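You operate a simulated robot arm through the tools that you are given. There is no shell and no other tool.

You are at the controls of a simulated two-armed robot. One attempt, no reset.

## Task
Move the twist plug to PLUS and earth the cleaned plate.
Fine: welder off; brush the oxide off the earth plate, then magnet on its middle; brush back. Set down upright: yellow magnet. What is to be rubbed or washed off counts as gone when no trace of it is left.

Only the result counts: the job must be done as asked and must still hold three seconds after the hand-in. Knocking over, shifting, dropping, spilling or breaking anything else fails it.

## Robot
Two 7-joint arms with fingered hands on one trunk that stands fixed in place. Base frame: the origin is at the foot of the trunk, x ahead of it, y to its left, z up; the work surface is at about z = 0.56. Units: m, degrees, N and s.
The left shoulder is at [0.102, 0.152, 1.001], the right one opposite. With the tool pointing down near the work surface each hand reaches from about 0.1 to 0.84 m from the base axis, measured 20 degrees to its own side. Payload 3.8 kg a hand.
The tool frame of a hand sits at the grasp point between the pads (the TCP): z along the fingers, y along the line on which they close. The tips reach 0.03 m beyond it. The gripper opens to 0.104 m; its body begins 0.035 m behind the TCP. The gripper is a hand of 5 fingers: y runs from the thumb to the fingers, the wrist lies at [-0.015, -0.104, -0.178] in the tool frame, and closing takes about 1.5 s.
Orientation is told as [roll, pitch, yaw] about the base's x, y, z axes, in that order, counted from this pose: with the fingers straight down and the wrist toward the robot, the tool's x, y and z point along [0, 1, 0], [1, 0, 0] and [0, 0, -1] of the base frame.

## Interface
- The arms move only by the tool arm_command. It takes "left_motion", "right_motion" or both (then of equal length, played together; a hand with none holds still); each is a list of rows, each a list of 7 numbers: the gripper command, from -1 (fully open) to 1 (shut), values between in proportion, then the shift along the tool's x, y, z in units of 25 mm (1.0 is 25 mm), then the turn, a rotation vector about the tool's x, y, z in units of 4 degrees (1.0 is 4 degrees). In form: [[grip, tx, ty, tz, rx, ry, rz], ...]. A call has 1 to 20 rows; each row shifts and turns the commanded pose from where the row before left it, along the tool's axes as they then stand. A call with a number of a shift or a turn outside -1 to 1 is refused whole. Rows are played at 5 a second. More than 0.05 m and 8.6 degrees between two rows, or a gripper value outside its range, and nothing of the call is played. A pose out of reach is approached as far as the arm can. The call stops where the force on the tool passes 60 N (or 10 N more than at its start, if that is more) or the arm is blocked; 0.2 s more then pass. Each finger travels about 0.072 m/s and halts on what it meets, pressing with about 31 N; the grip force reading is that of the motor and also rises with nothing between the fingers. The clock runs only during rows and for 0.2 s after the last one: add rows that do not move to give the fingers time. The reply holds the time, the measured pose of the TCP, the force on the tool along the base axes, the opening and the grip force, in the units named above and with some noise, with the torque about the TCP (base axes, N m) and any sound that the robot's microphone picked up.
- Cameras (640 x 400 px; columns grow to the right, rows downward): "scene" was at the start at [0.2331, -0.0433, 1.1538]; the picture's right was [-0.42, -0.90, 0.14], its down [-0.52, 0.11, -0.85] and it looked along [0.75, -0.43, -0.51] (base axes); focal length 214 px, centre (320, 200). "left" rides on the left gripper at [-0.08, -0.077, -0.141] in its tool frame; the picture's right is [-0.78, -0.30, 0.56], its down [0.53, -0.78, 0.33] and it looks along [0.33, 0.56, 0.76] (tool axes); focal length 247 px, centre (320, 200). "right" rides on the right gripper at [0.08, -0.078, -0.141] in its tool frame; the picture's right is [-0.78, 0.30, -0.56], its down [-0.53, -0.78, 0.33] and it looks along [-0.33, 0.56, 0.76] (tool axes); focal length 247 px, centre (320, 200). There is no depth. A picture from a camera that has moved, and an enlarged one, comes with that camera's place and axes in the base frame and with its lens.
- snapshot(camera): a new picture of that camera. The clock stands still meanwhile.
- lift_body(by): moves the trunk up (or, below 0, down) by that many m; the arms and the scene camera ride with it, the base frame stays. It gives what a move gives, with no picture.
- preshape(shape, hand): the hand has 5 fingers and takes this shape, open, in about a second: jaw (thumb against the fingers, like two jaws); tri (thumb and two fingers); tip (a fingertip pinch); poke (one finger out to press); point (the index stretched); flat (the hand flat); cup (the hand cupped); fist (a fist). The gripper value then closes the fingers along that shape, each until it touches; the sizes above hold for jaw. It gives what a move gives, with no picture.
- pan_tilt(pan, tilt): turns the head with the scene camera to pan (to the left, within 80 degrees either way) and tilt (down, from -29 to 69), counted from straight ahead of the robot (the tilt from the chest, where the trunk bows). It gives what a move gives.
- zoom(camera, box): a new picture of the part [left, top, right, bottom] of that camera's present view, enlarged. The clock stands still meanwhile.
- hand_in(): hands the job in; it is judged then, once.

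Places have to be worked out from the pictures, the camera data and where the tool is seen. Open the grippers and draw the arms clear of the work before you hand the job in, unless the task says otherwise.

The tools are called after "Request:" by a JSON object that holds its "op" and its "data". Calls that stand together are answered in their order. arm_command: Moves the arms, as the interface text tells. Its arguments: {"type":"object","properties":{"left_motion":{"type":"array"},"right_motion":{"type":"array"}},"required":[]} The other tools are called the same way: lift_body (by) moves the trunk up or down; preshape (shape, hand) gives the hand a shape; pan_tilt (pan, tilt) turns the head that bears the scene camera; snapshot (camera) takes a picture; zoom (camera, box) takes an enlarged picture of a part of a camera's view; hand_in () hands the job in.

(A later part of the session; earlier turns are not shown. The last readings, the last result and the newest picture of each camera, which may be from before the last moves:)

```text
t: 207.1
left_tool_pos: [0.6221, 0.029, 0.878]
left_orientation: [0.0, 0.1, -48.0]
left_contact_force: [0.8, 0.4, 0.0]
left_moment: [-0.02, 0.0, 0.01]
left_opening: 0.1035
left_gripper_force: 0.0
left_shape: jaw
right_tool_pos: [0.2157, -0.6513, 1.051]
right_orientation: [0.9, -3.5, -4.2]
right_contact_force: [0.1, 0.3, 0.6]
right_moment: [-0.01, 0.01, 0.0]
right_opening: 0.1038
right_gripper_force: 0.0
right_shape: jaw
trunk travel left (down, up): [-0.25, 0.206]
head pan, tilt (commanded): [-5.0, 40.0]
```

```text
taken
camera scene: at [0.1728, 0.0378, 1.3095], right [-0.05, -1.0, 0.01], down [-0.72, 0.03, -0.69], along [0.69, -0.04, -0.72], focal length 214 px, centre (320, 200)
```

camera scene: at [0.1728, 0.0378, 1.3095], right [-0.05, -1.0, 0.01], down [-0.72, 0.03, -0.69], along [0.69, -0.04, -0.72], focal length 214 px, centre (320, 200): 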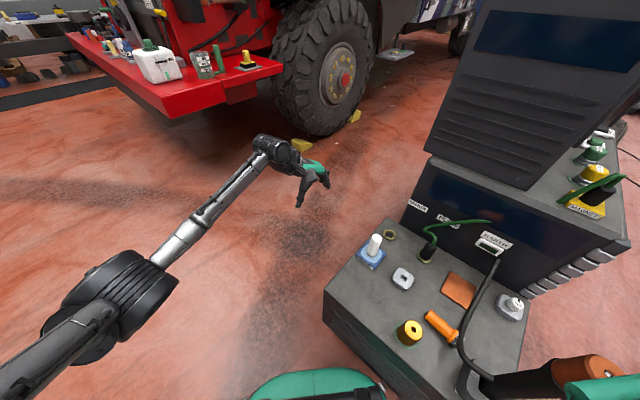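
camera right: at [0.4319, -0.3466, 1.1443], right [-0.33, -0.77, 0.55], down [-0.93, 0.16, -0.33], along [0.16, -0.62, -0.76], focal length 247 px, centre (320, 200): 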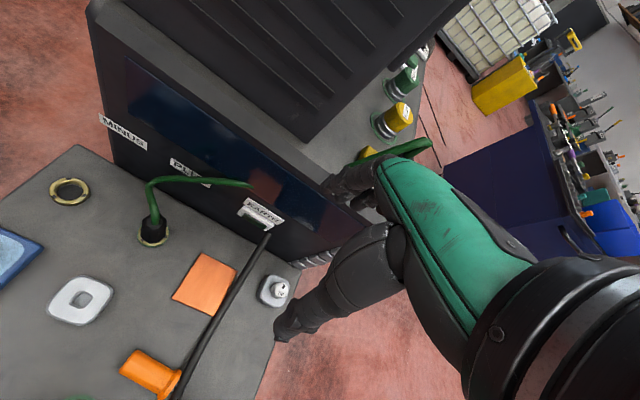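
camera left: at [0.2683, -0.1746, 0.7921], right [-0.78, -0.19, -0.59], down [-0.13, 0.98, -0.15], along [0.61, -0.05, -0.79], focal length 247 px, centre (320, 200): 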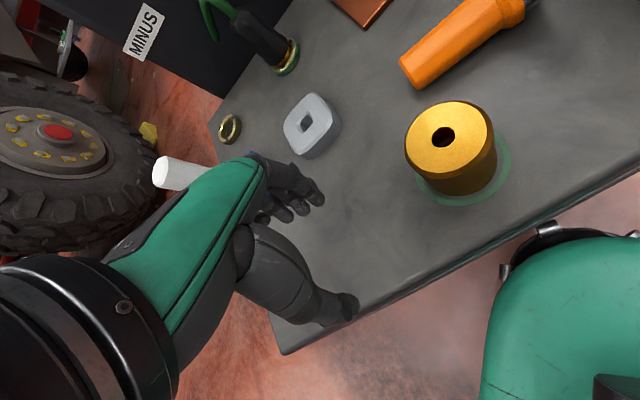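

The left elbow is out to the left. I swing the left hand to the right over the bench in two halves.

Request:
{"op": "arm_command", "data": {"left_motion": [[-1, -0.5, 0.2, 0.1, 0, 0, 0], [-1, -0.94, 0.39, 0.18, 0, 0, 0], [-1, -0.94, 0.39, 0.18, 0, 0, 0], [-1, -0.94, 0.39, 0.18, 0, 0, 0], [-1, -0.94, 0.39, 0.18, 0, 0, 0], [-1, -0.94, 0.39, 0.18, 0, 0, 0], [-1, -0.94, 0.39, 0.18, 0, 0, 0], [-1, 0, 0, 0, 0, 0, 0]]}}

Request:
{"op": "snapshot", "data": {"camera": "scene"}}

```text
t: 208.8
left_tool_pos: [0.5519, -0.1185, 0.8487]
left_orientation: [-0.1, 0.2, -48.1]
left_contact_force: [0.1, -0.3, 0.4]
left_moment: [0.0, -0.03, -0.02]
left_opening: 0.1038
left_gripper_force: 0.0
left_shape: jaw
right_tool_pos: [0.2156, -0.6512, 1.0505]
right_orientation: [0.9, -3.4, -4.1]
right_contact_force: [0.1, -0.5, 0.2]
right_moment: [0.0, -0.03, 0.0]
right_opening: 0.1038
right_gripper_force: 0.0
right_shape: jaw
trunk travel left (down, up): [-0.25, 0.206]
head pan, tilt (commanded): [-5.0, 40.0]
```

```text
taken
camera scene: at [0.1729, 0.0382, 1.3095], right [-0.05, -1.0, 0.01], down [-0.72, 0.03, -0.69], along [0.69, -0.04, -0.72], focal length 214 px, centre (320, 200)
```

scene: 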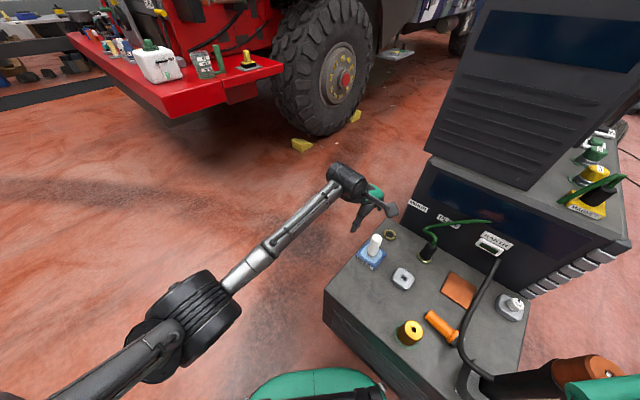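

The elbow drops a bit as the hand goes right. I test whether turning yaw to about -25 raises it.

Request:
{"op": "arm_command", "data": {"left_motion": [[-1, 0, 0, 0, 0, 0, -1], [-1, 0, 0, 0, 0, 0, -1], [-1, 0, 0, 0, 0, 0, -1], [-1, 0, 0, 0, 0, 0, -1], [-1, 0, 0, 0, 0, 0, -1], [-1, 0, 0, 0, 0, 0, -1], [-1, 0, 0, 0, 0, 0, 0]]}}

Request:
{"op": "snapshot", "data": {"camera": "scene"}}

```text
t: 210.4
left_tool_pos: [0.5513, -0.118, 0.8495]
left_orientation: [0.1, 0.2, -23.9]
left_contact_force: [0.0, -0.3, -0.2]
left_moment: [0.01, 0.01, -0.02]
left_opening: 0.1037
left_gripper_force: 0.1
left_shape: jaw
right_tool_pos: [0.2159, -0.6507, 1.0504]
right_orientation: [1.0, -3.5, -4.3]
right_contact_force: [0.7, -0.4, -0.3]
right_moment: [-0.01, -0.01, 0.0]
right_opening: 0.1037
right_gripper_force: 0.1
right_shape: jaw
trunk travel left (down, up): [-0.25, 0.206]
head pan, tilt (commanded): [-5.0, 40.0]
```

```text
taken
camera scene: at [0.1729, 0.0379, 1.3095], right [-0.05, -1.0, 0.01], down [-0.72, 0.03, -0.69], along [0.69, -0.04, -0.72], focal length 214 px, centre (320, 200)
```

scene: 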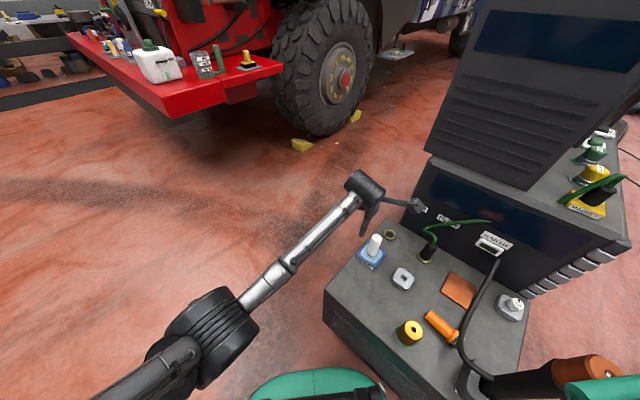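

That lowered it; so I turn the other way, to about yaw -72.

Request:
{"op": "arm_command", "data": {"left_motion": [[-1, 0, 0, 0, 0, 0, 1], [-1, 0, 0, 0, 0, 0, 1], [-1, 0, 0, 0, 0, 0, 1], [-1, 0, 0, 0, 0, 0, 1], [-1, 0, 0, 0, 0, 0, 1], [-1, 0, 0, 0, 0, 0, 1], [-1, 0, 0, 0, 0, 0, 1], [-1, 0, 0, 0, 0, 0, 1], [-1, 0, 0, 0, 0, 0, 1], [-1, 0, 0, 0, 0, 0, 1], [-1, 0, 0, 0, 0, 0, 1], [-1, 0, 0, 0, 0, 0, 1], [-1, 0, 0, 0, 0, 0, 0]]}}

Request:
{"op": "snapshot", "data": {"camera": "scene"}}

```text
t: 213.2
left_tool_pos: [0.551, -0.1202, 0.8482]
left_orientation: [-0.1, 0.2, -72.0]
left_contact_force: [-0.3, -0.3, -0.2]
left_moment: [0.01, -0.01, 0.01]
left_opening: 0.104
left_gripper_force: 0.1
left_shape: jaw
right_tool_pos: [0.2156, -0.6517, 1.0514]
right_orientation: [1.0, -3.6, -4.3]
right_contact_force: [0.0, 0.5, -0.4]
right_moment: [0.01, 0.04, -0.02]
right_opening: 0.104
right_gripper_force: 0.1
right_shape: jaw
trunk travel left (down, up): [-0.25, 0.206]
head pan, tilt (commanded): [-5.0, 40.0]
```

```text
taken
camera scene: at [0.1728, 0.0378, 1.3095], right [-0.05, -1.0, 0.01], down [-0.72, 0.03, -0.69], along [0.69, -0.04, -0.72], focal length 214 px, centre (320, 200)
```

scene: 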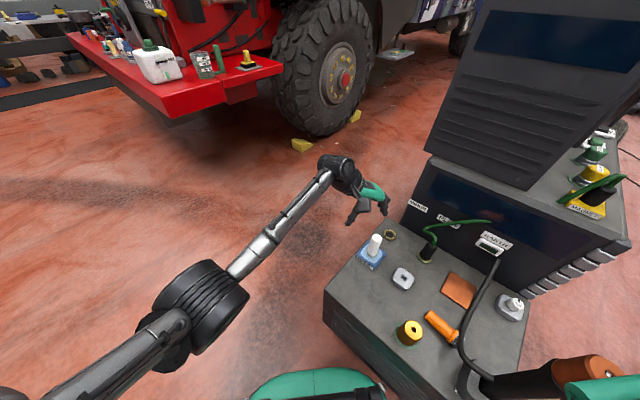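

A bit better. Keeping the arm stretched, I go on to about [0.46, -0.30, 0.80].

Request:
{"op": "arm_command", "data": {"left_motion": [[-1, -0.5, 0.5, 0.1, 0, 0, 0], [-1, -0.9, 0.9, 0.3, 0, 0, 0], [-1, -0.9, 0.9, 0.3, 0, 0, 0], [-1, -0.9, 0.9, 0.3, 0, 0, 0], [-1, -0.9, 0.9, 0.3, 0, 0, 0], [-1, -0.9, 0.9, 0.3, 0, 0, 0], [-1, -0.7, 0.7, 0.3, 0, 0, 0], [-1, 0, 0, 0, 0, 0, 0]]}}

Request:
{"op": "snapshot", "data": {"camera": "scene"}}

Request:
{"op": "snapshot", "data": {"camera": "left"}}

```text
t: 215.1
left_tool_pos: [0.463, -0.2643, 0.8068]
left_orientation: [-0.2, 0.2, -71.9]
left_contact_force: [0.0, 0.2, 0.0]
left_moment: [-0.01, 0.03, -0.01]
left_opening: 0.1037
left_gripper_force: 0.0
left_shape: jaw
left hand out of reach, approached as far as the arm can: row 6, 7
right_tool_pos: [0.2167, -0.652, 1.0506]
right_orientation: [1.0, -3.5, -4.3]
right_contact_force: [0.1, -0.9, -0.2]
right_moment: [0.02, 0.03, -0.01]
right_opening: 0.1041
right_gripper_force: 0.1
right_shape: jaw
trunk travel left (down, up): [-0.25, 0.206]
head pan, tilt (commanded): [-5.0, 40.0]
```

```text
taken
camera scene: at [0.1728, 0.0374, 1.3095], right [-0.05, -1.0, 0.01], down [-0.72, 0.03, -0.69], along [0.69, -0.04, -0.72], focal length 214 px, centre (320, 200)
```

scene: 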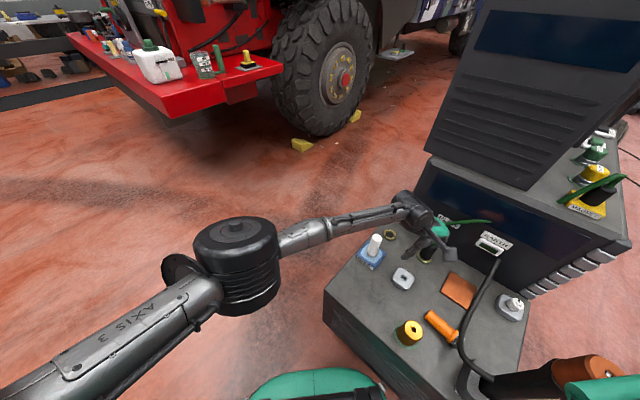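

```text
taken
camera left: at [0.364, -0.2157, 0.9487], right [-0.83, 0.04, -0.55], down [0.27, 0.91, -0.33], along [0.49, -0.42, -0.76], focal length 247 px, centre (320, 200)
```

left: 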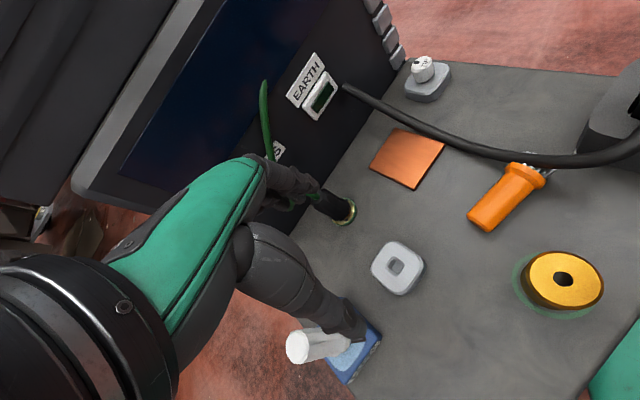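

The left arm is at its limit across the body, so the right arm must do it with the elbow out to the right and high. I withdraw the left arm along the way it came.

Request:
{"op": "arm_command", "data": {"left_motion": [[-1, 0.7, -0.7, -0.3, 0, 0, 0], [-1, 0.9, -0.9, -0.3, 0, 0, 0], [-1, 0.9, -0.9, -0.3, 0, 0, 0], [-1, 0.9, -0.9, -0.3, 0, 0, 0], [-1, 0.9, -0.9, -0.3, 0, 0, 0], [-1, 0.9, -0.9, -0.3, 0, 0, 0], [-1, 0.5, -0.9, -0.3, 0, 0, 0], [-1, 0.3, -0.9, -0.3, 0, 0, 0], [-1, 0.3, -0.9, -0.3, 0, 0, 0], [-1, 0.3, -0.9, -0.3, 0, 0, 0], [-1, 0.3, -0.9, -0.3, 0, 0, 0], [-1, 0.2, -0.9, -0.3, 0, 0, 0], [-1, 0, -0.9, -0.3, 0, 0, 0], [-1, 0, -0.9, -0.3, 0, 0, 0], [-1, 0, -0.9, -0.3, 0, 0, 0], [-1, 0, -0.9, -0.3, 0, 0, 0], [-1, 0, -0.9, -0.3, 0, 0, 0], [-1, 0, 0, 0, 0, 0, 0]]}}

Request:
{"op": "snapshot", "data": {"camera": "scene"}}

```text
t: 218.8
left_tool_pos: [0.5154, 0.1512, 0.9358]
left_orientation: [0.0, 0.2, -72.1]
left_contact_force: [-0.5, -0.2, -0.1]
left_moment: [-0.01, 0.01, -0.01]
left_opening: 0.1039
left_gripper_force: 0.2
left_shape: jaw
right_tool_pos: [0.216, -0.6511, 1.0503]
right_orientation: [1.0, -3.6, -4.1]
right_contact_force: [-0.3, -0.1, 0.0]
right_moment: [0.01, 0.04, -0.01]
right_opening: 0.1036
right_gripper_force: 0.0
right_shape: jaw
trunk travel left (down, up): [-0.25, 0.206]
head pan, tilt (commanded): [-5.0, 40.0]
```

```text
taken
camera scene: at [0.173, 0.0375, 1.3094], right [-0.05, -1.0, 0.01], down [-0.72, 0.03, -0.69], along [0.69, -0.04, -0.72], focal length 214 px, centre (320, 200)
```

scene: 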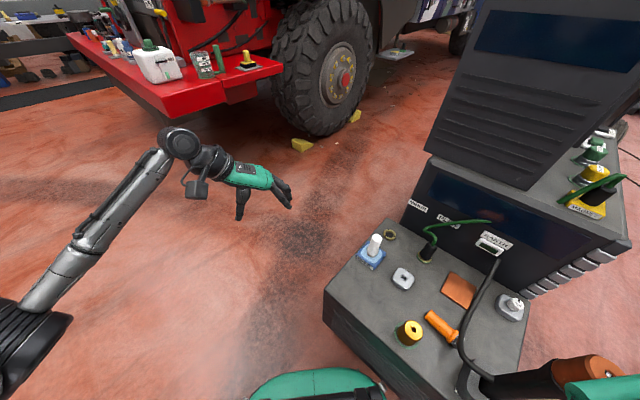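

Now I move the left arm further out, raise the trunk, and bring the right hand through the front to [0.42, -0.08] where a yaw turn earlier flipped the elbow up to the outside.

Request:
{"op": "arm_command", "data": {"left_motion": [[-1, 0.1, -0.7, -0.4, 0, 0, 0], [-1, 0.16, -0.95, -0.5, 0, 0, 0], [-1, 0.16, -0.95, -0.5, 0, 0, 0], [-1, 0.16, -0.95, -0.5, 0, 0, 0], [-1, 0.16, -0.95, -0.5, 0, 0, 0], [-1, 0.16, -0.95, -0.5, 0, 0, 0], [-1, 0.16, -0.95, -0.5, 0, 0, 0], [-1, 0, 0, 0, 0, 0, 0]]}}

Request:
{"op": "lift_body", "data": {"by": 0.18}}

Request:
{"op": "arm_command", "data": {"right_motion": [[-1, 0.5, 0.6, 0, 0, 0.3, 0.2], [-1, 0.85, 0.85, 0, 0, 0.3, 0.2], [-1, 0.85, 0.85, 0, 0, 0.3, 0], [-1, 0.85, 0.85, 0, 0, 0, 0], [-1, 0.85, 0.85, 0, 0, 0, 0], [-1, 0.85, 0.85, 0, 0, 0, 0], [-1, 0.85, 0.85, 0, 0, 0, 0], [-1, 0.85, 0.85, 0, 0, 0, 0], [-1, 0.85, 0.85, 0, 0, 0, 0], [-1, 0.9, 0.7, 0, 0, 0, 0], [-1, 0.95, 0.5, 0, 0, 0, 0], [-1, 0.95, 0.5, 0, 0, 0, 0], [-1, 0.95, 0.3, 0, 0, 0, 0], [-1, 0, 0, 0, 0, 0, 0]]}}

Request:
{"op": "pan_tilt", "data": {"pan": -50, "tilt": 30}}

Request:
{"op": "snapshot", "data": {"camera": "scene"}}

```text
t: 220.7
left_tool_pos: [0.4909, 0.3111, 1.0219]
left_orientation: [-0.1, 0.2, -72.1]
left_contact_force: [-0.3, -0.2, 0.4]
left_moment: [-0.01, 0.01, 0.0]
left_opening: 0.1041
left_gripper_force: 0.1
left_shape: jaw
right_tool_pos: [0.2149, -0.6517, 1.0517]
right_orientation: [1.1, -3.4, -4.2]
right_contact_force: [0.6, 0.5, 0.6]
right_moment: [-0.03, 0.0, 0.03]
right_opening: 0.1036
right_gripper_force: 0.0
right_shape: jaw
trunk travel left (down, up): [-0.25, 0.206]
head pan, tilt (commanded): [-5.0, 40.0]
```

```text
t: 222.7
left_tool_pos: [0.4919, 0.3104, 1.2021]
left_orientation: [0.0, 0.2, -72.0]
left_contact_force: [0.8, -0.1, 0.0]
left_moment: [0.0, 0.03, -0.02]
left_opening: 0.1038
left_gripper_force: 0.0
left_shape: jaw
right_tool_pos: [0.2173, -0.6511, 1.2309]
right_orientation: [1.0, -3.5, -4.2]
right_contact_force: [-0.5, 0.0, 0.3]
right_moment: [-0.02, 0.03, 0.02]
right_opening: 0.104
right_gripper_force: 0.1
right_shape: jaw
trunk travel left (down, up): [-0.43, 0.026]
head pan, tilt (commanded): [-5.0, 40.0]
```

```text
t: 225.7
left_tool_pos: [0.4902, 0.3115, 1.2015]
left_orientation: [-0.1, 0.2, -72.0]
left_contact_force: [1.0, 0.2, -0.1]
left_moment: [0.03, 0.0, -0.03]
left_opening: 0.104
left_gripper_force: 0.1
left_shape: jaw
right_tool_pos: [0.4763, -0.4024, 1.2661]
right_orientation: [4.7, -3.4, -5.8]
right_contact_force: [0.5, 0.7, 0.4]
right_moment: [-0.02, 0.0, -0.03]
right_opening: 0.1037
right_gripper_force: 0.1
right_shape: jaw
trunk travel left (down, up): [-0.43, 0.026]
head pan, tilt (commanded): [-5.0, 40.0]
```

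```text
t: 226.8
left_tool_pos: [0.493, 0.3116, 1.2009]
left_orientation: [-0.1, 0.2, -72.0]
left_contact_force: [-0.8, 0.2, 0.3]
left_moment: [0.02, -0.02, 0.06]
left_opening: 0.1041
left_gripper_force: 0.1
left_shape: jaw
right_tool_pos: [0.4762, -0.4019, 1.2672]
right_orientation: [4.6, -3.5, -5.8]
right_contact_force: [0.3, 0.6, 0.2]
right_moment: [0.05, 0.01, -0.02]
right_opening: 0.1037
right_gripper_force: 0.1
right_shape: jaw
trunk travel left (down, up): [-0.43, 0.026]
head pan, tilt (commanded): [-50.0, 30.0]
```

```text
taken
camera scene: at [0.1014, -0.0261, 1.5208], right [-0.74, -0.67, 0.0], down [-0.34, 0.37, -0.87], along [0.58, -0.64, -0.5], focal length 214 px, centre (320, 200)
```

scene: 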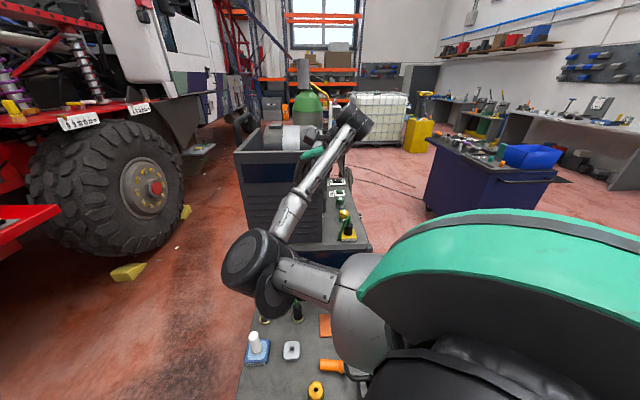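

I continue left to about [0.45, -0.09] while leveling the hand.

Request:
{"op": "arm_command", "data": {"right_motion": [[-1, 0.5, -0.1, 0, 0.3, -0.4, 0], [-1, 0.95, -0.15, 0, 0.3, -0.4, 0], [-1, 0.95, -0.15, 0, 0.27, -0.35, 0], [-1, 0.95, -0.15, 0, 0, 0, 0], [-1, 0.95, -0.15, 0, 0, 0, 0], [-1, 0.95, -0.15, 0, 0, 0, 0], [-1, 0.95, -0.15, 0, 0, 0, 0], [-1, 0.95, -0.15, 0, 0, 0, 0], [-1, 0.95, -0.15, 0, 0, 0, 0], [-1, 0.95, -0.15, 0, 0, 0, 0], [-1, 0.95, -0.15, 0, 0, 0, 0], [-1, 0.95, -0.15, 0, 0, 0, 0], [-1, 0.95, -0.15, 0, 0, 0, 0], [-1, 0, 0, 0, 0, 0, 0]]}}

Request:
{"op": "snapshot", "data": {"camera": "scene"}}

```text
t: 229.8
left_tool_pos: [0.4921, 0.3112, 1.2017]
left_orientation: [-0.1, 0.3, -72.0]
left_contact_force: [0.1, -0.7, -0.5]
left_moment: [-0.02, 0.01, 0.01]
left_opening: 0.1041
left_gripper_force: 0.2
left_shape: jaw
right_tool_pos: [0.4878, -0.2357, 1.2527]
right_orientation: [0.1, 0.0, -5.7]
right_contact_force: [0.2, 0.2, 0.2]
right_moment: [0.01, 0.05, 0.0]
right_opening: 0.1038
right_gripper_force: 0.0
right_shape: jaw
right hand out of reach, approached as far as the arm can: row 5, 6, 7, 8, 9, 10, 11, 12, 13
trunk travel left (down, up): [-0.43, 0.026]
head pan, tilt (commanded): [-50.0, 30.0]
```

```text
taken
camera scene: at [0.1013, -0.0262, 1.5208], right [-0.74, -0.67, 0.0], down [-0.34, 0.37, -0.87], along [0.58, -0.64, -0.5], focal length 214 px, centre (320, 200)
```

scene: 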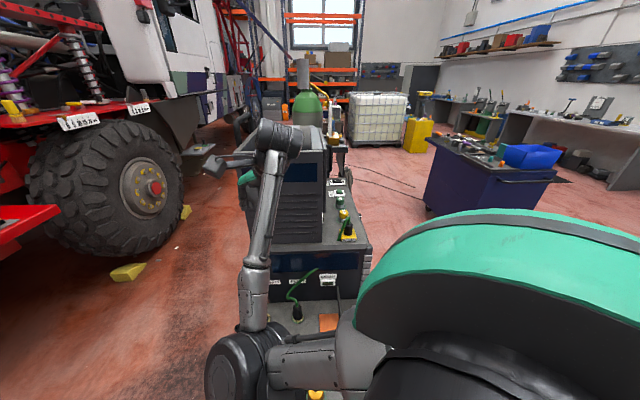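

That branch is limited too. I return the right hand to its parking place at the right and there try raising the elbow by turning the yaw positive, as the arm stood at the start.

Request:
{"op": "arm_command", "data": {"right_motion": [[-1, -0.6, -0.08, 0, 0, 0, 0], [-1, -0.95, -0.13, 0, 0, 0, 0], [-1, -0.95, -0.13, 0, 0, 0, 0], [-1, -0.95, -0.13, 0, 0, 0, 0], [-1, -0.95, -0.13, 0, 0, 0, 0], [-1, -0.95, -0.13, 0, 0, 0, 0], [-1, -0.95, -0.13, 0, 0, 0, 0], [-1, -0.95, -0.13, 0, 0, 0, 0], [-1, -0.95, -0.13, 0, 0, 0, 0], [-1, -0.95, -0.13, 0, 0, 0, 0], [-1, -0.9, -0.88, 0, 0, 0, 0], [-1, -0.9, -0.88, 0, 0, 0, 0], [-1, -0.9, -0.88, 0, 0, 0, 0], [-1, -0.9, -0.88, 0, 0, 0, 0], [-1, -0.9, -0.88, 0, 0, 0, 0], [-1, -0.9, -0.88, 0, 0, 0, 0], [-1, -0.9, -0.88, 0, 0, 0, 0], [-1, -0.9, -0.88, 0, 0, 0, 0], [-1, 0, 0, 0, 0, 0, 0]]}}

Request:
{"op": "arm_command", "data": {"right_motion": [[-1, 0, 0, 0, 0, 0, -1], [-1, 0, 0, 0, 0, 0, -1], [-1, 0, 0, 0, 0, 0, -1], [-1, 0, 0, 0, 0, 0, -1], [-1, 0, 0, 0, 0, 0, -1], [-1, 0, 0, 0, 0, 0, -1], [-1, 0, 0, 0, 0, 0, -1], [-1, 0, 0, 0, 0, 0, -1], [-1, 0, 0, 0, 0, 0, -1], [-1, 0, 0, 0, 0, 0, -1], [-1, 0, 0, 0, 0, 0, 0]]}}

Request:
{"op": "snapshot", "data": {"camera": "scene"}}

```text
t: 233.8
left_tool_pos: [0.4914, 0.3113, 1.2009]
left_orientation: [-0.1, 0.3, -72.1]
left_contact_force: [-0.6, -0.4, -0.7]
left_moment: [0.01, -0.02, 0.02]
left_opening: 0.1038
left_gripper_force: 0.0
left_shape: jaw
right_tool_pos: [0.2423, -0.6222, 1.253]
right_orientation: [0.0, 0.0, -5.5]
right_contact_force: [-0.1, 0.5, 0.0]
right_moment: [0.0, 0.01, 0.01]
right_opening: 0.1036
right_gripper_force: 0.1
right_shape: jaw
trunk travel left (down, up): [-0.43, 0.026]
head pan, tilt (commanded): [-50.0, 30.0]
```

```text
t: 236.2
left_tool_pos: [0.4927, 0.3114, 1.201]
left_orientation: [-0.1, 0.1, -72.0]
left_contact_force: [-0.5, 0.4, -0.1]
left_moment: [0.05, 0.02, 0.0]
left_opening: 0.1037
left_gripper_force: 0.0
left_shape: jaw
right_tool_pos: [0.2408, -0.6228, 1.2511]
right_orientation: [0.0, 0.0, 34.3]
right_contact_force: [0.4, -0.2, -0.3]
right_moment: [0.03, 0.0, -0.01]
right_opening: 0.1035
right_gripper_force: 0.0
right_shape: jaw
trunk travel left (down, up): [-0.43, 0.026]
head pan, tilt (commanded): [-50.0, 30.0]
```

```text
taken
camera scene: at [0.1013, -0.0263, 1.5208], right [-0.74, -0.67, 0.0], down [-0.34, 0.37, -0.87], along [0.58, -0.64, -0.5], focal length 214 px, centre (320, 200)
```

scene: 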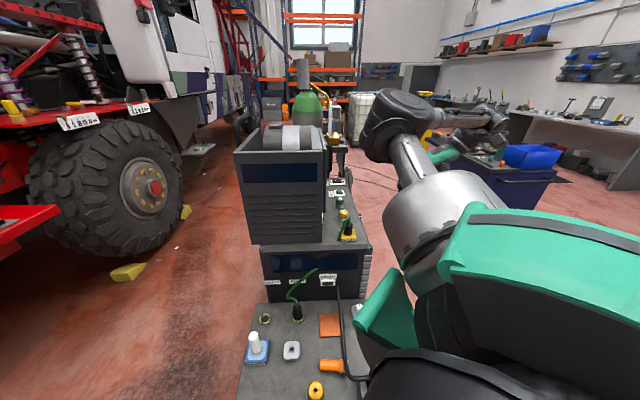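

The elbow rises (about z 1.47). I turn a further 30° and look again.

Request:
{"op": "arm_command", "data": {"right_motion": [[-1, 0, 0, 0, 0, 0, -1], [-1, 0, 0, 0, 0, 0, -1], [-1, 0, 0, 0, 0, 0, -1], [-1, 0, 0, 0, 0, 0, -1], [-1, 0, 0, 0, 0, 0, -1], [-1, 0, 0, 0, 0, 0, -1], [-1, 0, 0, 0, 0, 0, -1], [-1, 0, 0, 0, 0, 0, 0]]}}

Request:
{"op": "snapshot", "data": {"camera": "scene"}}

```text
t: 238.0
left_tool_pos: [0.4916, 0.3115, 1.2017]
left_orientation: [-0.2, 0.1, -72.0]
left_contact_force: [0.1, 0.2, -0.9]
left_moment: [0.02, 0.0, -0.01]
left_opening: 0.104
left_gripper_force: 0.0
left_shape: jaw
right_tool_pos: [0.2404, -0.6228, 1.2515]
right_orientation: [-0.1, 0.0, 62.5]
right_contact_force: [0.1, 0.1, 0.4]
right_moment: [-0.01, -0.01, 0.02]
right_opening: 0.1038
right_gripper_force: 0.0
right_shape: jaw
trunk travel left (down, up): [-0.43, 0.026]
head pan, tilt (commanded): [-50.0, 30.0]
```

```text
taken
camera scene: at [0.1013, -0.0263, 1.5208], right [-0.74, -0.67, 0.0], down [-0.34, 0.37, -0.87], along [0.58, -0.64, -0.5], focal length 214 px, centre (320, 200)
```

scene: 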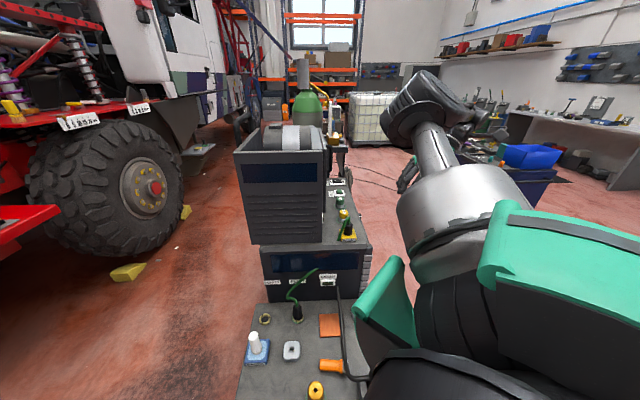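

The elbow is up now. I move toward the plate with this yaw, descending a little.

Request:
{"op": "arm_command", "data": {"right_motion": [[-1, -0.2, 0.5, 0.1, 0, 0, 0], [-1, -0.38, 0.94, 0.3, 0, 0, 0], [-1, -0.38, 0.94, 0.4, 0, 0, 0], [-1, -0.38, 0.94, 0.4, 0, 0, 0], [-1, -0.38, 0.94, 0.4, 0, 0, 0], [-1, -0.38, 0.94, 0.4, 0, 0, 0], [-1, -0.38, 0.94, 0.4, 0, 0, 0], [-1, -0.38, 0.94, 0.4, 0, 0, 0], [-1, -0.38, 0.94, 0.4, 0, 0, 0], [-1, -0.38, 0.94, 0.4, 0, 0, 0], [-1, -0.2, 0.5, 0.2, 0, 0, 0], [-1, 0, 0, 0, 0, 0, 0]]}}

Request:
{"op": "snapshot", "data": {"camera": "scene"}}

```text
t: 240.6
left_tool_pos: [0.4916, 0.3107, 1.2012]
left_orientation: [-0.1, 0.1, -72.0]
left_contact_force: [0.0, -0.3, -0.2]
left_moment: [-0.03, -0.02, -0.04]
left_opening: 0.1042
left_gripper_force: 0.2
left_shape: jaw
right_tool_pos: [0.4366, -0.4583, 1.1562]
right_orientation: [0.0, -0.1, 62.3]
right_contact_force: [-0.4, -0.3, 0.1]
right_moment: [-0.04, 0.01, 0.02]
right_opening: 0.1039
right_gripper_force: 0.2
right_shape: jaw
trunk travel left (down, up): [-0.43, 0.026]
head pan, tilt (commanded): [-50.0, 30.0]
```

```text
taken
camera scene: at [0.1011, -0.0266, 1.5208], right [-0.74, -0.67, 0.0], down [-0.34, 0.37, -0.87], along [0.58, -0.64, -0.5], focal length 214 px, centre (320, 200)
```

scene: 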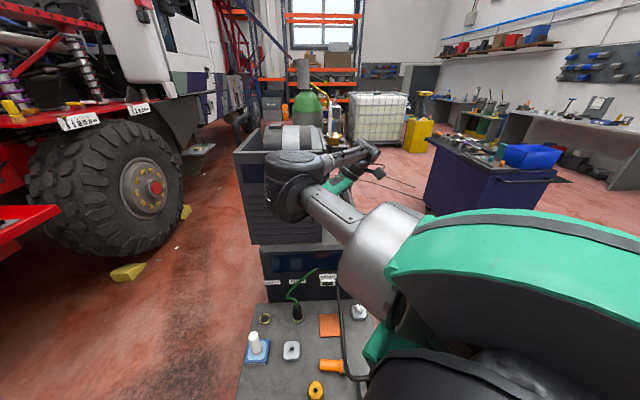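

The elbow is forward and high. I lower the hand here by 20 cm and look how the elbow follows.

Request:
{"op": "arm_command", "data": {"right_motion": [[-1, 0, 0, 0.6, 0, 0, 0], [-1, 0, 0, 1, 0, 0, 0], [-1, 0, 0, 1, 0, 0, 0], [-1, 0, 0, 1, 0, 0, 0], [-1, 0, 0, 1, 0, 0, 0], [-1, 0, 0, 1, 0, 0, 0], [-1, 0, 0, 1, 0, 0, 0], [-1, 0, 0, 1, 0, 0, 0], [-1, 0, 0, 0.4, 0, 0, 0], [-1, 0, 0, 0, 0, 0, 0]]}}

Request:
{"op": "snapshot", "data": {"camera": "scene"}}

```text
t: 242.8
left_tool_pos: [0.4924, 0.3127, 1.2014]
left_orientation: [0.0, 0.3, -72.0]
left_contact_force: [-0.7, -0.5, 0.3]
left_moment: [0.0, 0.03, -0.01]
left_opening: 0.1038
left_gripper_force: 0.1
left_shape: jaw
right_tool_pos: [0.4349, -0.4571, 0.9566]
right_orientation: [0.1, -0.1, 62.3]
right_contact_force: [0.4, 0.4, -0.4]
right_moment: [-0.01, 0.06, -0.02]
right_opening: 0.104
right_gripper_force: 0.0
right_shape: jaw
trunk travel left (down, up): [-0.43, 0.026]
head pan, tilt (commanded): [-50.0, 30.0]
```

```text
taken
camera scene: at [0.1013, -0.0261, 1.5208], right [-0.74, -0.67, 0.0], down [-0.34, 0.37, -0.87], along [0.58, -0.64, -0.5], focal length 214 px, centre (320, 200)
```

scene: 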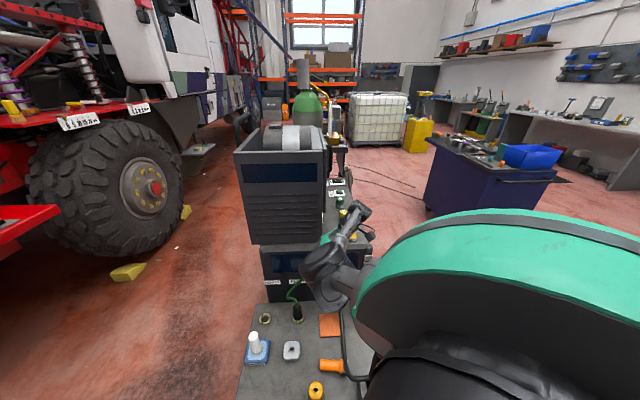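

The elbow stays forward at this yaw. I now turn to yaw -45 here, then will lower further before moving toward the brush so the arm is nearly straight.

Request:
{"op": "arm_command", "data": {"right_motion": [[-1, 0, 0, 0, 0, 0, 1], [-1, 0, 0, 0, 0, 0, 1], [-1, 0, 0, 0, 0, 0, 1], [-1, 0, 0, 0, 0, 0, 1], [-1, 0, 0, 0, 0, 0, 1], [-1, 0, 0, 0, 0, 0, 1], [-1, 0, 0, 0, 0, 0, 1], [-1, 0, 0, 0, 0, 0, 1], [-1, 0, 0, 0, 0, 0, 1], [-1, 0, 0, 0, 0, 0, 1], [-1, 0, 0, 0, 0, 0, 1], [-1, 0, 0, 0, 0, 0, 1], [-1, 0, 0, 0, 0, 0, 1], [-1, 0, 0, 0, 0, 0, 1], [-1, 0, 0, 0, 0, 0, 1], [-1, 0, 0, 0, 0, 0, 1], [-1, 0, 0, 0, 0, 0, 0]]}}

Request:
{"op": "snapshot", "data": {"camera": "scene"}}

```text
t: 246.4
left_tool_pos: [0.4921, 0.3126, 1.2011]
left_orientation: [-0.1, 0.2, -72.0]
left_contact_force: [-0.5, 0.1, 0.5]
left_moment: [0.0, 0.0, 0.0]
left_opening: 0.1041
left_gripper_force: 0.0
left_shape: jaw
right_tool_pos: [0.4355, -0.4574, 0.955]
right_orientation: [0.1, 0.0, -1.6]
right_contact_force: [-1.0, 0.0, 0.4]
right_moment: [-0.03, -0.01, 0.0]
right_opening: 0.104
right_gripper_force: 0.1
right_shape: jaw
trunk travel left (down, up): [-0.43, 0.026]
head pan, tilt (commanded): [-50.0, 30.0]
```

```text
taken
camera scene: at [0.1013, -0.0263, 1.5208], right [-0.74, -0.67, 0.0], down [-0.34, 0.37, -0.87], along [0.58, -0.64, -0.5], focal length 214 px, centre (320, 200)
```

scene: 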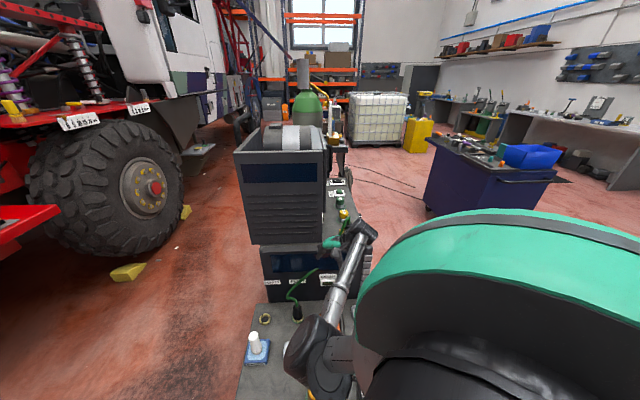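

The elbow is forward of the body. I lower to z≈0.80 at this yaw first.

Request:
{"op": "arm_command", "data": {"right_motion": [[-1, 0, 0, 0.6, 0, 0, 0], [-1, 0, 0, 1, 0, 0, 0], [-1, 0, 0, 1, 0, 0, 0], [-1, 0, 0, 1, 0, 0, 0], [-1, 0, 0, 1, 0, 0, 0], [-1, 0, 0, 1, 0, 0, 0], [-1, 0, 0, 0.6, 0, 0, 0], [-1, 0, 0, 0, 0, 0, 0]]}}

Request:
{"op": "snapshot", "data": {"camera": "scene"}}

```text
t: 248.2
left_tool_pos: [0.4931, 0.312, 1.2014]
left_orientation: [-0.1, 0.2, -72.0]
left_contact_force: [0.1, 0.0, 0.0]
left_moment: [0.03, 0.03, 0.02]
left_opening: 0.1038
left_gripper_force: 0.0
left_shape: jaw
right_tool_pos: [0.4343, -0.4578, 0.8035]
right_orientation: [0.0, 0.0, -1.7]
right_contact_force: [0.6, -0.2, -0.4]
right_moment: [-0.03, -0.02, 0.0]
right_opening: 0.104
right_gripper_force: 0.2
right_shape: jaw
trunk travel left (down, up): [-0.43, 0.026]
head pan, tilt (commanded): [-50.0, 30.0]
```

```text
taken
camera scene: at [0.1013, -0.026, 1.5208], right [-0.74, -0.67, 0.0], down [-0.34, 0.37, -0.87], along [0.58, -0.64, -0.5], focal length 214 px, centre (320, 200)
```

scene: 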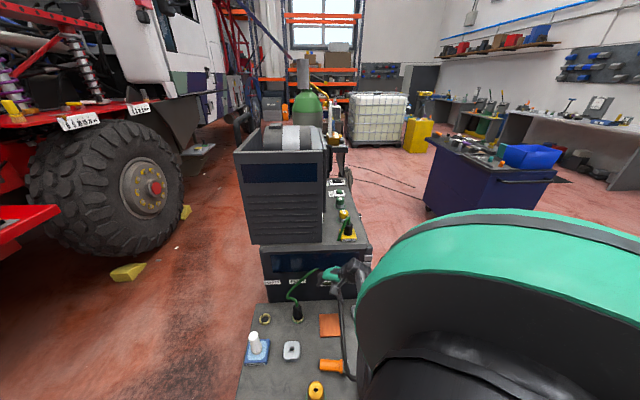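

The arm is nearly straight and clear. I turn to yaw -45 here.

Request:
{"op": "arm_command", "data": {"right_motion": [[-1, 0, 0, 0, 0, 0, 1], [-1, 0, 0, 0, 0, 0, 1], [-1, 0, 0, 0, 0, 0, 1], [-1, 0, 0, 0, 0, 0, 1], [-1, 0, 0, 0, 0, 0, 1], [-1, 0, 0, 0, 0, 0, 1], [-1, 0, 0, 0, 0, 0, 1], [-1, 0, 0, 0, 0, 0, 1], [-1, 0, 0, 0, 0, 0, 1], [-1, 0, 0, 0, 0, 0, 1], [-1, 0, 0, 0, 0, 0, 1], [-1, 0, 0, 0.4, 0, 0, 0], [-1, 0, 0, 0.8, 0, 0, 0], [-1, 0, 0, 0.8, 0, 0, 0], [-1, 0, 0, 0, 0, 0, 0]]}}

Request:
{"op": "pan_tilt", "data": {"pan": -50, "tilt": 52}}

Request:
{"op": "snapshot", "data": {"camera": "scene"}}

Request:
{"op": "snapshot", "data": {"camera": "right"}}

```text
t: 251.4
left_tool_pos: [0.4915, 0.312, 1.2014]
left_orientation: [0.0, 0.3, -72.0]
left_contact_force: [0.5, 0.1, -0.7]
left_moment: [0.0, -0.02, 0.02]
left_opening: 0.104
left_gripper_force: 0.0
left_shape: jaw
right_tool_pos: [0.4349, -0.4567, 0.7521]
right_orientation: [0.0, 0.0, -45.7]
right_contact_force: [-0.3, 0.0, 0.3]
right_moment: [-0.01, -0.03, 0.01]
right_opening: 0.1036
right_gripper_force: 0.1
right_shape: jaw
trunk travel left (down, up): [-0.43, 0.026]
head pan, tilt (commanded): [-50.0, 30.0]
```

```text
t: 252.2
left_tool_pos: [0.4923, 0.3118, 1.2022]
left_orientation: [-0.1, 0.2, -71.9]
left_contact_force: [-0.4, -0.3, 0.0]
left_moment: [0.02, -0.02, 0.01]
left_opening: 0.1037
left_gripper_force: 0.0
left_shape: jaw
right_tool_pos: [0.4352, -0.4563, 0.7515]
right_orientation: [0.0, 0.0, -45.7]
right_contact_force: [-0.2, 0.9, -0.4]
right_moment: [0.01, 0.0, -0.01]
right_opening: 0.1036
right_gripper_force: 0.1
right_shape: jaw
trunk travel left (down, up): [-0.43, 0.026]
head pan, tilt (commanded): [-50.0, 52.0]
```

```text
taken
camera scene: at [0.0909, -0.0148, 1.4887], right [-0.74, -0.67, 0.0], down [-0.53, 0.59, -0.61], along [0.41, -0.46, -0.79], focal length 214 px, centre (320, 200)
```

scene: 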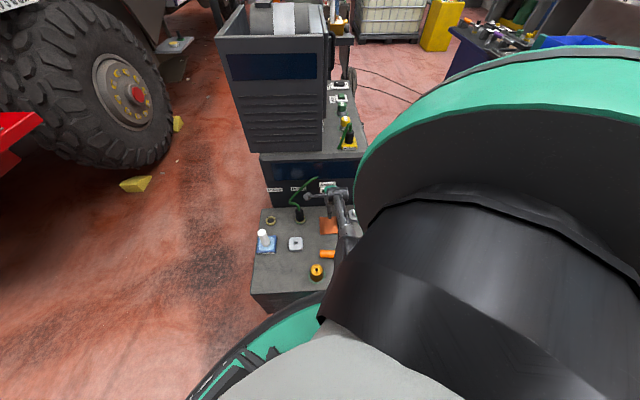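

```text
taken
camera right: at [0.4378, -0.3453, 0.8924], right [-0.35, -0.75, 0.56], down [-0.93, 0.18, -0.33], along [0.15, -0.63, -0.76], focal length 247 px, centre (320, 200)
```

right: 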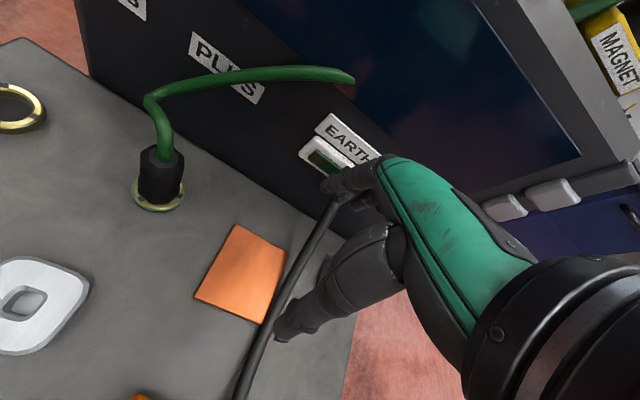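

Good: the hand is over the plate at 0.752. I step toward the brush while lowering: to about [0.39, -0.40, 0.69].

Request:
{"op": "arm_command", "data": {"right_motion": [[-0.4, 0.05, -0.5, 0.5, 0, 0, 0], [-0.4, 0.07, -0.8, 0.7, 0, 0, 0], [-0.4, 0.07, -0.8, 0.7, 0, 0, 0], [-0.4, 0.07, -0.7, 0.6, 0, 0, 0], [-0.4, 0, 0, 0, 0, 0, 0]]}}

Request:
{"op": "snapshot", "data": {"camera": "scene"}}

Request:
{"op": "snapshot", "data": {"camera": "right"}}

```text
t: 253.4
left_tool_pos: [0.4917, 0.3117, 1.2013]
left_orientation: [-0.1, 0.2, -72.0]
left_contact_force: [-0.7, 0.5, -0.2]
left_moment: [0.04, -0.03, 0.0]
left_opening: 0.1038
left_gripper_force: 0.0
left_shape: jaw
right_tool_pos: [0.3902, -0.4028, 0.6886]
right_orientation: [0.0, 0.0, -45.7]
right_contact_force: [0.2, -0.9, -0.9]
right_moment: [0.01, 0.01, 0.02]
right_opening: 0.0732
right_gripper_force: 0.1
right_shape: jaw
trunk travel left (down, up): [-0.43, 0.026]
head pan, tilt (commanded): [-50.0, 52.0]
```

```text
taken
camera scene: at [0.091, -0.0148, 1.4886], right [-0.74, -0.67, 0.0], down [-0.53, 0.59, -0.61], along [0.41, -0.46, -0.79], focal length 214 px, centre (320, 200)
```

scene: 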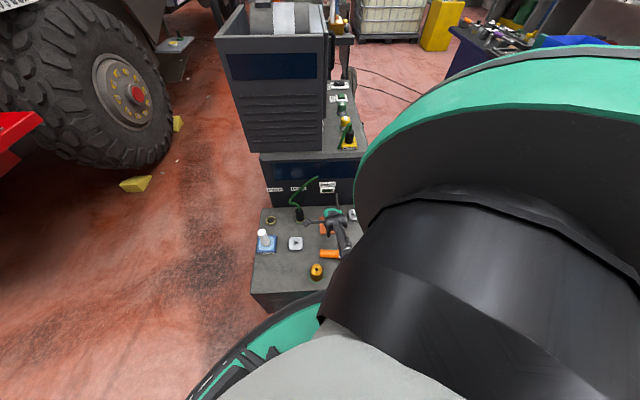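

```text
taken
camera right: at [0.3931, -0.2913, 0.8299], right [-0.35, -0.75, 0.56], down [-0.93, 0.18, -0.33], along [0.15, -0.63, -0.76], focal length 247 px, centre (320, 200)
```

right: 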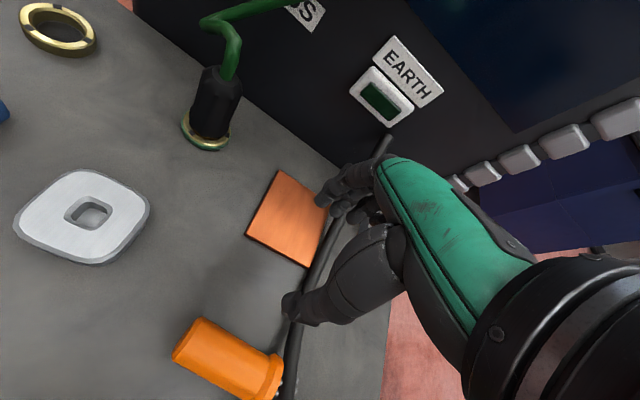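

It tracks well, and the brush's handle is seen from [0.357, -0.317] to the flange at [0.295, -0.367]. I move over the grasp point [0.340, -0.331] at z≈0.665.

Request:
{"op": "arm_command", "data": {"right_motion": [[-0.4, 0.1, -0.6, 0.2, 0, 0, 0.3], [-0.4, 0.14, -0.8, 0.25, 0, 0, 0.35], [-0.4, 0.14, -0.8, 0.25, 0, 0, 0.35], [-0.4, 0.14, -0.8, 0.2, 0, 0, 0.35], [-0.4, 0.05, -0.4, 0.05, 0, 0, 0], [-0.4, 0, 0, 0, 0, 0, 0]]}}

Request:
{"op": "snapshot", "data": {"camera": "right"}}

Request:
{"op": "zoom", "data": {"camera": "scene", "box": [240, 190, 380, 300]}}

```text
t: 255.0
left_tool_pos: [0.4921, 0.3108, 1.2005]
left_orientation: [-0.1, 0.0, -71.9]
left_contact_force: [0.0, -0.1, 0.3]
left_moment: [0.02, 0.06, -0.05]
left_opening: 0.1043
left_gripper_force: 0.1
left_shape: jaw
right_tool_pos: [0.3532, -0.3722, 0.6812]
right_orientation: [-1.5, -3.4, -51.2]
right_contact_force: [0.3, 0.6, 0.0]
right_moment: [0.01, 0.01, 0.04]
right_opening: 0.0732
right_gripper_force: 0.0
right_shape: jaw
trunk travel left (down, up): [-0.43, 0.026]
head pan, tilt (commanded): [-50.0, 52.0]
stopped in row 6 (right hand): the arm was blocked; the commanded pose is now the measured one
```

```text
taken
camera right: at [0.3652, -0.2529, 0.8159], right [-0.43, -0.68, 0.59], down [-0.9, 0.25, -0.36], along [0.1, -0.69, -0.72], focal length 247 px, centre (320, 200)
```

right: 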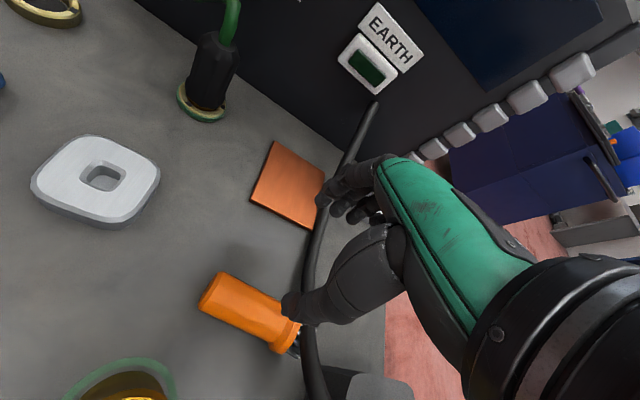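

```text
3.64 times, centred on (310, 245) of scene
camera zoom: at [0.0909, -0.0146, 1.4886], right [-0.74, -0.67, 0.0], down [-0.53, 0.59, -0.61], along [0.41, -0.46, -0.79], focal length 780 px, centre (356, 36)
```

zoom: 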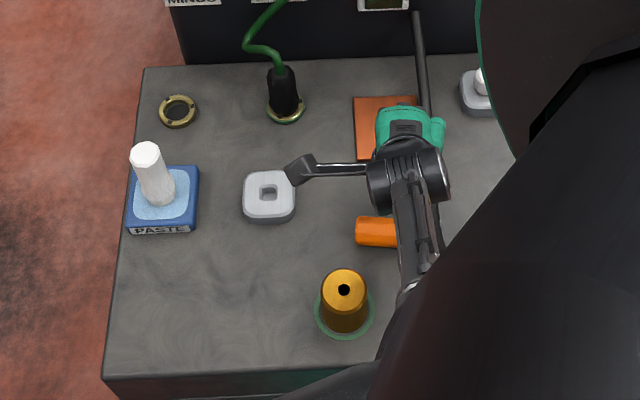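

The wrist is about 4 cm short because the elbow meets my own torso. Tilting the hand ~16° about its x axis swings the fingertips that far toward the brush without moving the wrist, so I do that.

Request:
{"op": "arm_command", "data": {"right_motion": [[-0.5, 0.15, -0.5, 0.1, 1, 0, 0], [-0.6, 0.15, -0.5, 0.1, 1, 0, 0], [-0.7, 0.15, -0.5, 0.1, 1, 0, 0], [-0.7, 0.15, -0.5, 0.1, 1, 0, 0]]}}

Request:
{"op": "snapshot", "data": {"camera": "right"}}

Request:
{"op": "zoom", "data": {"camera": "scene", "box": [240, 190, 380, 300]}}

```text
t: 256.0
left_tool_pos: [0.4921, 0.3112, 1.2007]
left_orientation: [-0.1, 0.1, -71.9]
left_contact_force: [0.6, 0.4, -1.1]
left_moment: [-0.02, 0.02, 0.02]
left_opening: 0.1039
left_gripper_force: 0.2
left_shape: jaw
right_tool_pos: [0.3502, -0.3322, 0.6826]
right_orientation: [-0.9, 11.2, -51.7]
right_contact_force: [0.8, 0.2, 0.3]
right_moment: [-0.01, 0.02, -0.02]
right_opening: 0.0883
right_gripper_force: 0.1
right_shape: jaw
trunk travel left (down, up): [-0.43, 0.026]
head pan, tilt (commanded): [-50.0, 52.0]
```

```text
taken
camera right: at [0.384, -0.2426, 0.8346], right [-0.35, -0.79, 0.5], down [-0.94, 0.31, -0.16], along [-0.03, -0.53, -0.85], focal length 247 px, centre (320, 200)
```

right: 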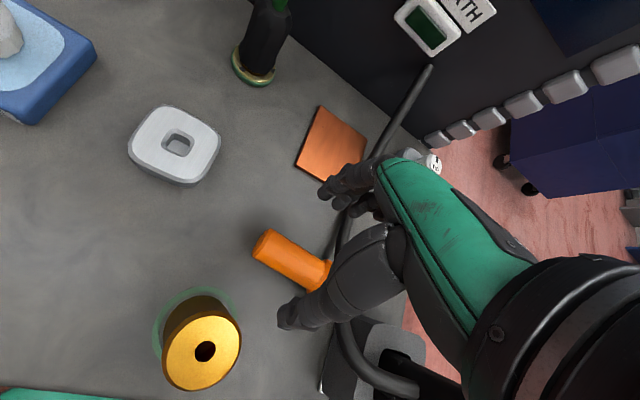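

```text
3.64 times, centred on (310, 245) of scene
camera zoom: at [0.091, -0.0146, 1.4886], right [-0.74, -0.67, 0.0], down [-0.53, 0.59, -0.61], along [0.41, -0.46, -0.79], focal length 780 px, centre (356, 36)
```

zoom: 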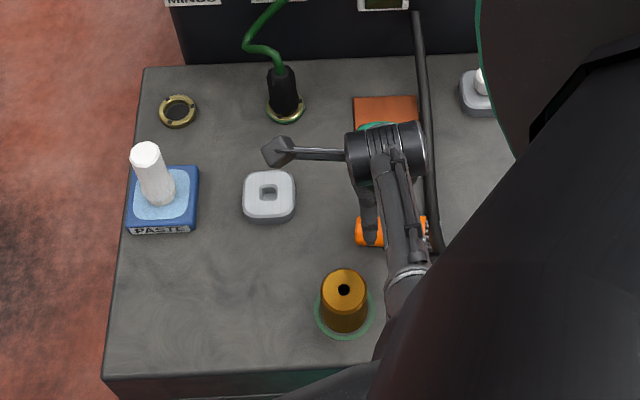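

The brush now lies between thumb and fingers. I descend vertically in small steps toward z≈0.606.

Request:
{"op": "arm_command", "data": {"right_motion": [[-0.7, -0.1, 0.15, 0.7, 0, 0, 0], [-0.7, -0.1, 0.15, 0.7, 0, 0, 0], [-0.7, -0.1, 0.15, 0.7, 0, 0, 0]]}}

Request:
{"op": "snapshot", "data": {"camera": "right"}}

```text
t: 256.8
left_tool_pos: [0.4916, 0.3112, 1.2014]
left_orientation: [-0.1, 0.2, -72.0]
left_contact_force: [0.2, -0.4, -0.7]
left_moment: [0.01, 0.01, -0.01]
left_opening: 0.104
left_gripper_force: 0.1
left_shape: jaw
right_tool_pos: [0.3258, -0.3272, 0.6178]
right_orientation: [-1.4, 13.0, -51.8]
right_contact_force: [0.2, 1.3, -0.1]
right_moment: [-0.02, 0.01, 0.04]
right_opening: 0.0882
right_gripper_force: 0.1
right_shape: jaw
trunk travel left (down, up): [-0.43, 0.026]
head pan, tilt (commanded): [-50.0, 52.0]
```

```text
taken
camera right: at [0.3636, -0.2395, 0.7712], right [-0.34, -0.8, 0.5], down [-0.94, 0.31, -0.14], along [-0.05, -0.51, -0.86], focal length 247 px, centre (320, 200)
```

right: 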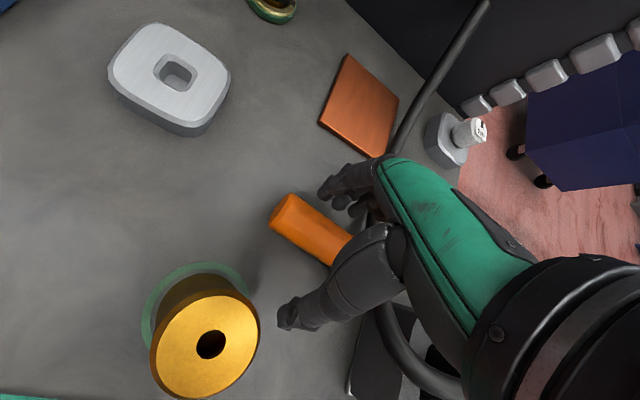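

Nearly there: TCP [0.326, -0.327, 0.618]. I shift 1 cm toward the handle end, 1 cm toward the fingers' side and lower 1 cm.

Request:
{"op": "arm_command", "data": {"right_motion": [[-0.7, 0.2, 0.2, 0.1, 0, 0, 0], [-0.7, 0.2, 0.15, 0.15, 0, 0, 0], [-0.7, 0, 0.1, 0.15, 0, 0, 0]]}}

Request:
{"op": "zoom", "data": {"camera": "right", "box": [220, 130, 460, 370]}}

```text
t: 257.6
left_tool_pos: [0.4914, 0.311, 1.2012]
left_orientation: [-0.1, 0.2, -72.0]
left_contact_force: [0.4, 0.5, -0.1]
left_moment: [0.01, -0.02, 0.0]
left_opening: 0.1041
left_gripper_force: 0.1
left_shape: jaw
right_tool_pos: [0.3387, -0.3275, 0.6067]
right_orientation: [-1.5, 12.8, -51.7]
right_contact_force: [0.1, -0.4, -0.4]
right_moment: [0.01, -0.01, 0.01]
right_opening: 0.0884
right_gripper_force: 0.0
right_shape: jaw
trunk travel left (down, up): [-0.43, 0.026]
head pan, tilt (commanded): [-50.0, 52.0]
```

```text
1.67 times, centred on (340, 250) of right
camera zoom: at [0.3761, -0.2411, 0.759], right [-0.34, -0.8, 0.5], down [-0.94, 0.31, -0.14], along [-0.05, -0.51, -0.86], focal length 412 px, centre (287, 117)
```

zoom: 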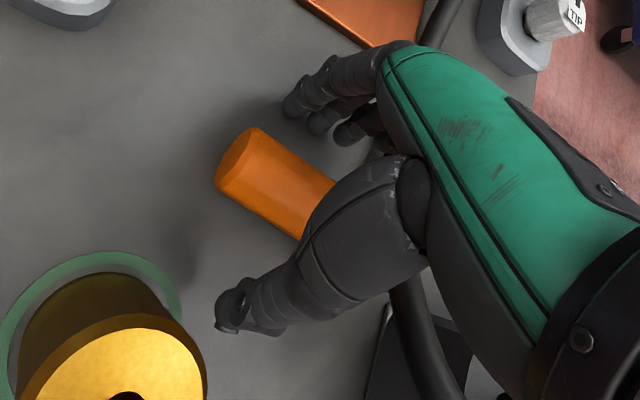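

Well placed. I lower 4 mm more and close the fingers.

Request:
{"op": "arm_command", "data": {"right_motion": [[-0.5, 0, 0.03, 0.17, 0, 0, 0], [0, 0, 0, 0, 0, 0, 0], [0.5, 0, 0, 0, 0, 0, 0], [1, 0, 0, 0, 0, 0, 0]]}}

Request:
{"op": "arm_command", "data": {"right_motion": [[1, 0, 0, 0, 0, 0, 0], [1, 0, 0, 0, 0, 0, 0], [1, 0, 0, 0, 0, 0, 0], [1, 0, 0, 0, 0, 0, 0]]}}

Request:
{"op": "zoom", "data": {"camera": "right", "box": [220, 130, 460, 370]}}

```text
t: 258.6
left_tool_pos: [0.4921, 0.3104, 1.2016]
left_orientation: [-0.1, 0.2, -71.9]
left_contact_force: [0.2, -0.2, -0.3]
left_moment: [0.0, -0.02, 0.02]
left_opening: 0.104
left_gripper_force: 0.0
left_shape: jaw
right_tool_pos: [0.3386, -0.3297, 0.603]
right_orientation: [-1.6, 12.9, -51.8]
right_contact_force: [0.5, -0.1, 0.3]
right_moment: [0.02, 0.03, 0.0]
right_opening: 0.0317
right_gripper_force: 31.0
right_shape: jaw
trunk travel left (down, up): [-0.43, 0.026]
head pan, tilt (commanded): [-50.0, 52.0]
```

```text
t: 259.6
left_tool_pos: [0.4906, 0.3117, 1.2011]
left_orientation: [-0.1, 0.2, -71.9]
left_contact_force: [-0.2, -0.3, -0.1]
left_moment: [-0.01, 0.03, -0.02]
left_opening: 0.1036
left_gripper_force: 0.0
left_shape: jaw
right_tool_pos: [0.3382, -0.3289, 0.603]
right_orientation: [-1.5, 12.9, -51.7]
right_contact_force: [0.1, -0.2, 0.0]
right_moment: [0.03, 0.01, 0.0]
right_opening: 0.0318
right_gripper_force: 31.0
right_shape: jaw
trunk travel left (down, up): [-0.43, 0.026]
head pan, tilt (commanded): [-50.0, 52.0]
```

```text
1.67 times, centred on (340, 250) of right
camera zoom: at [0.3757, -0.2415, 0.7552], right [-0.34, -0.8, 0.5], down [-0.94, 0.31, -0.14], along [-0.05, -0.51, -0.86], focal length 412 px, centre (287, 117)
```

zoom: 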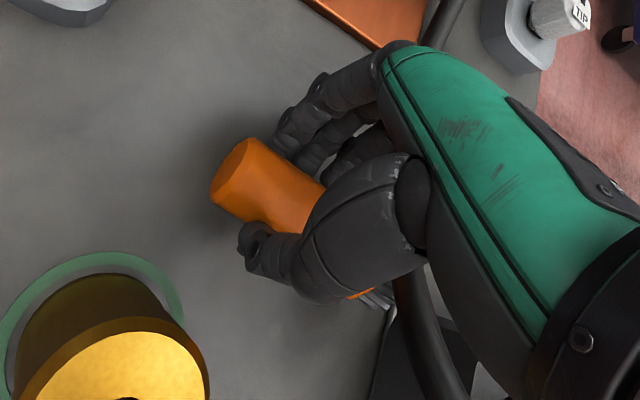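

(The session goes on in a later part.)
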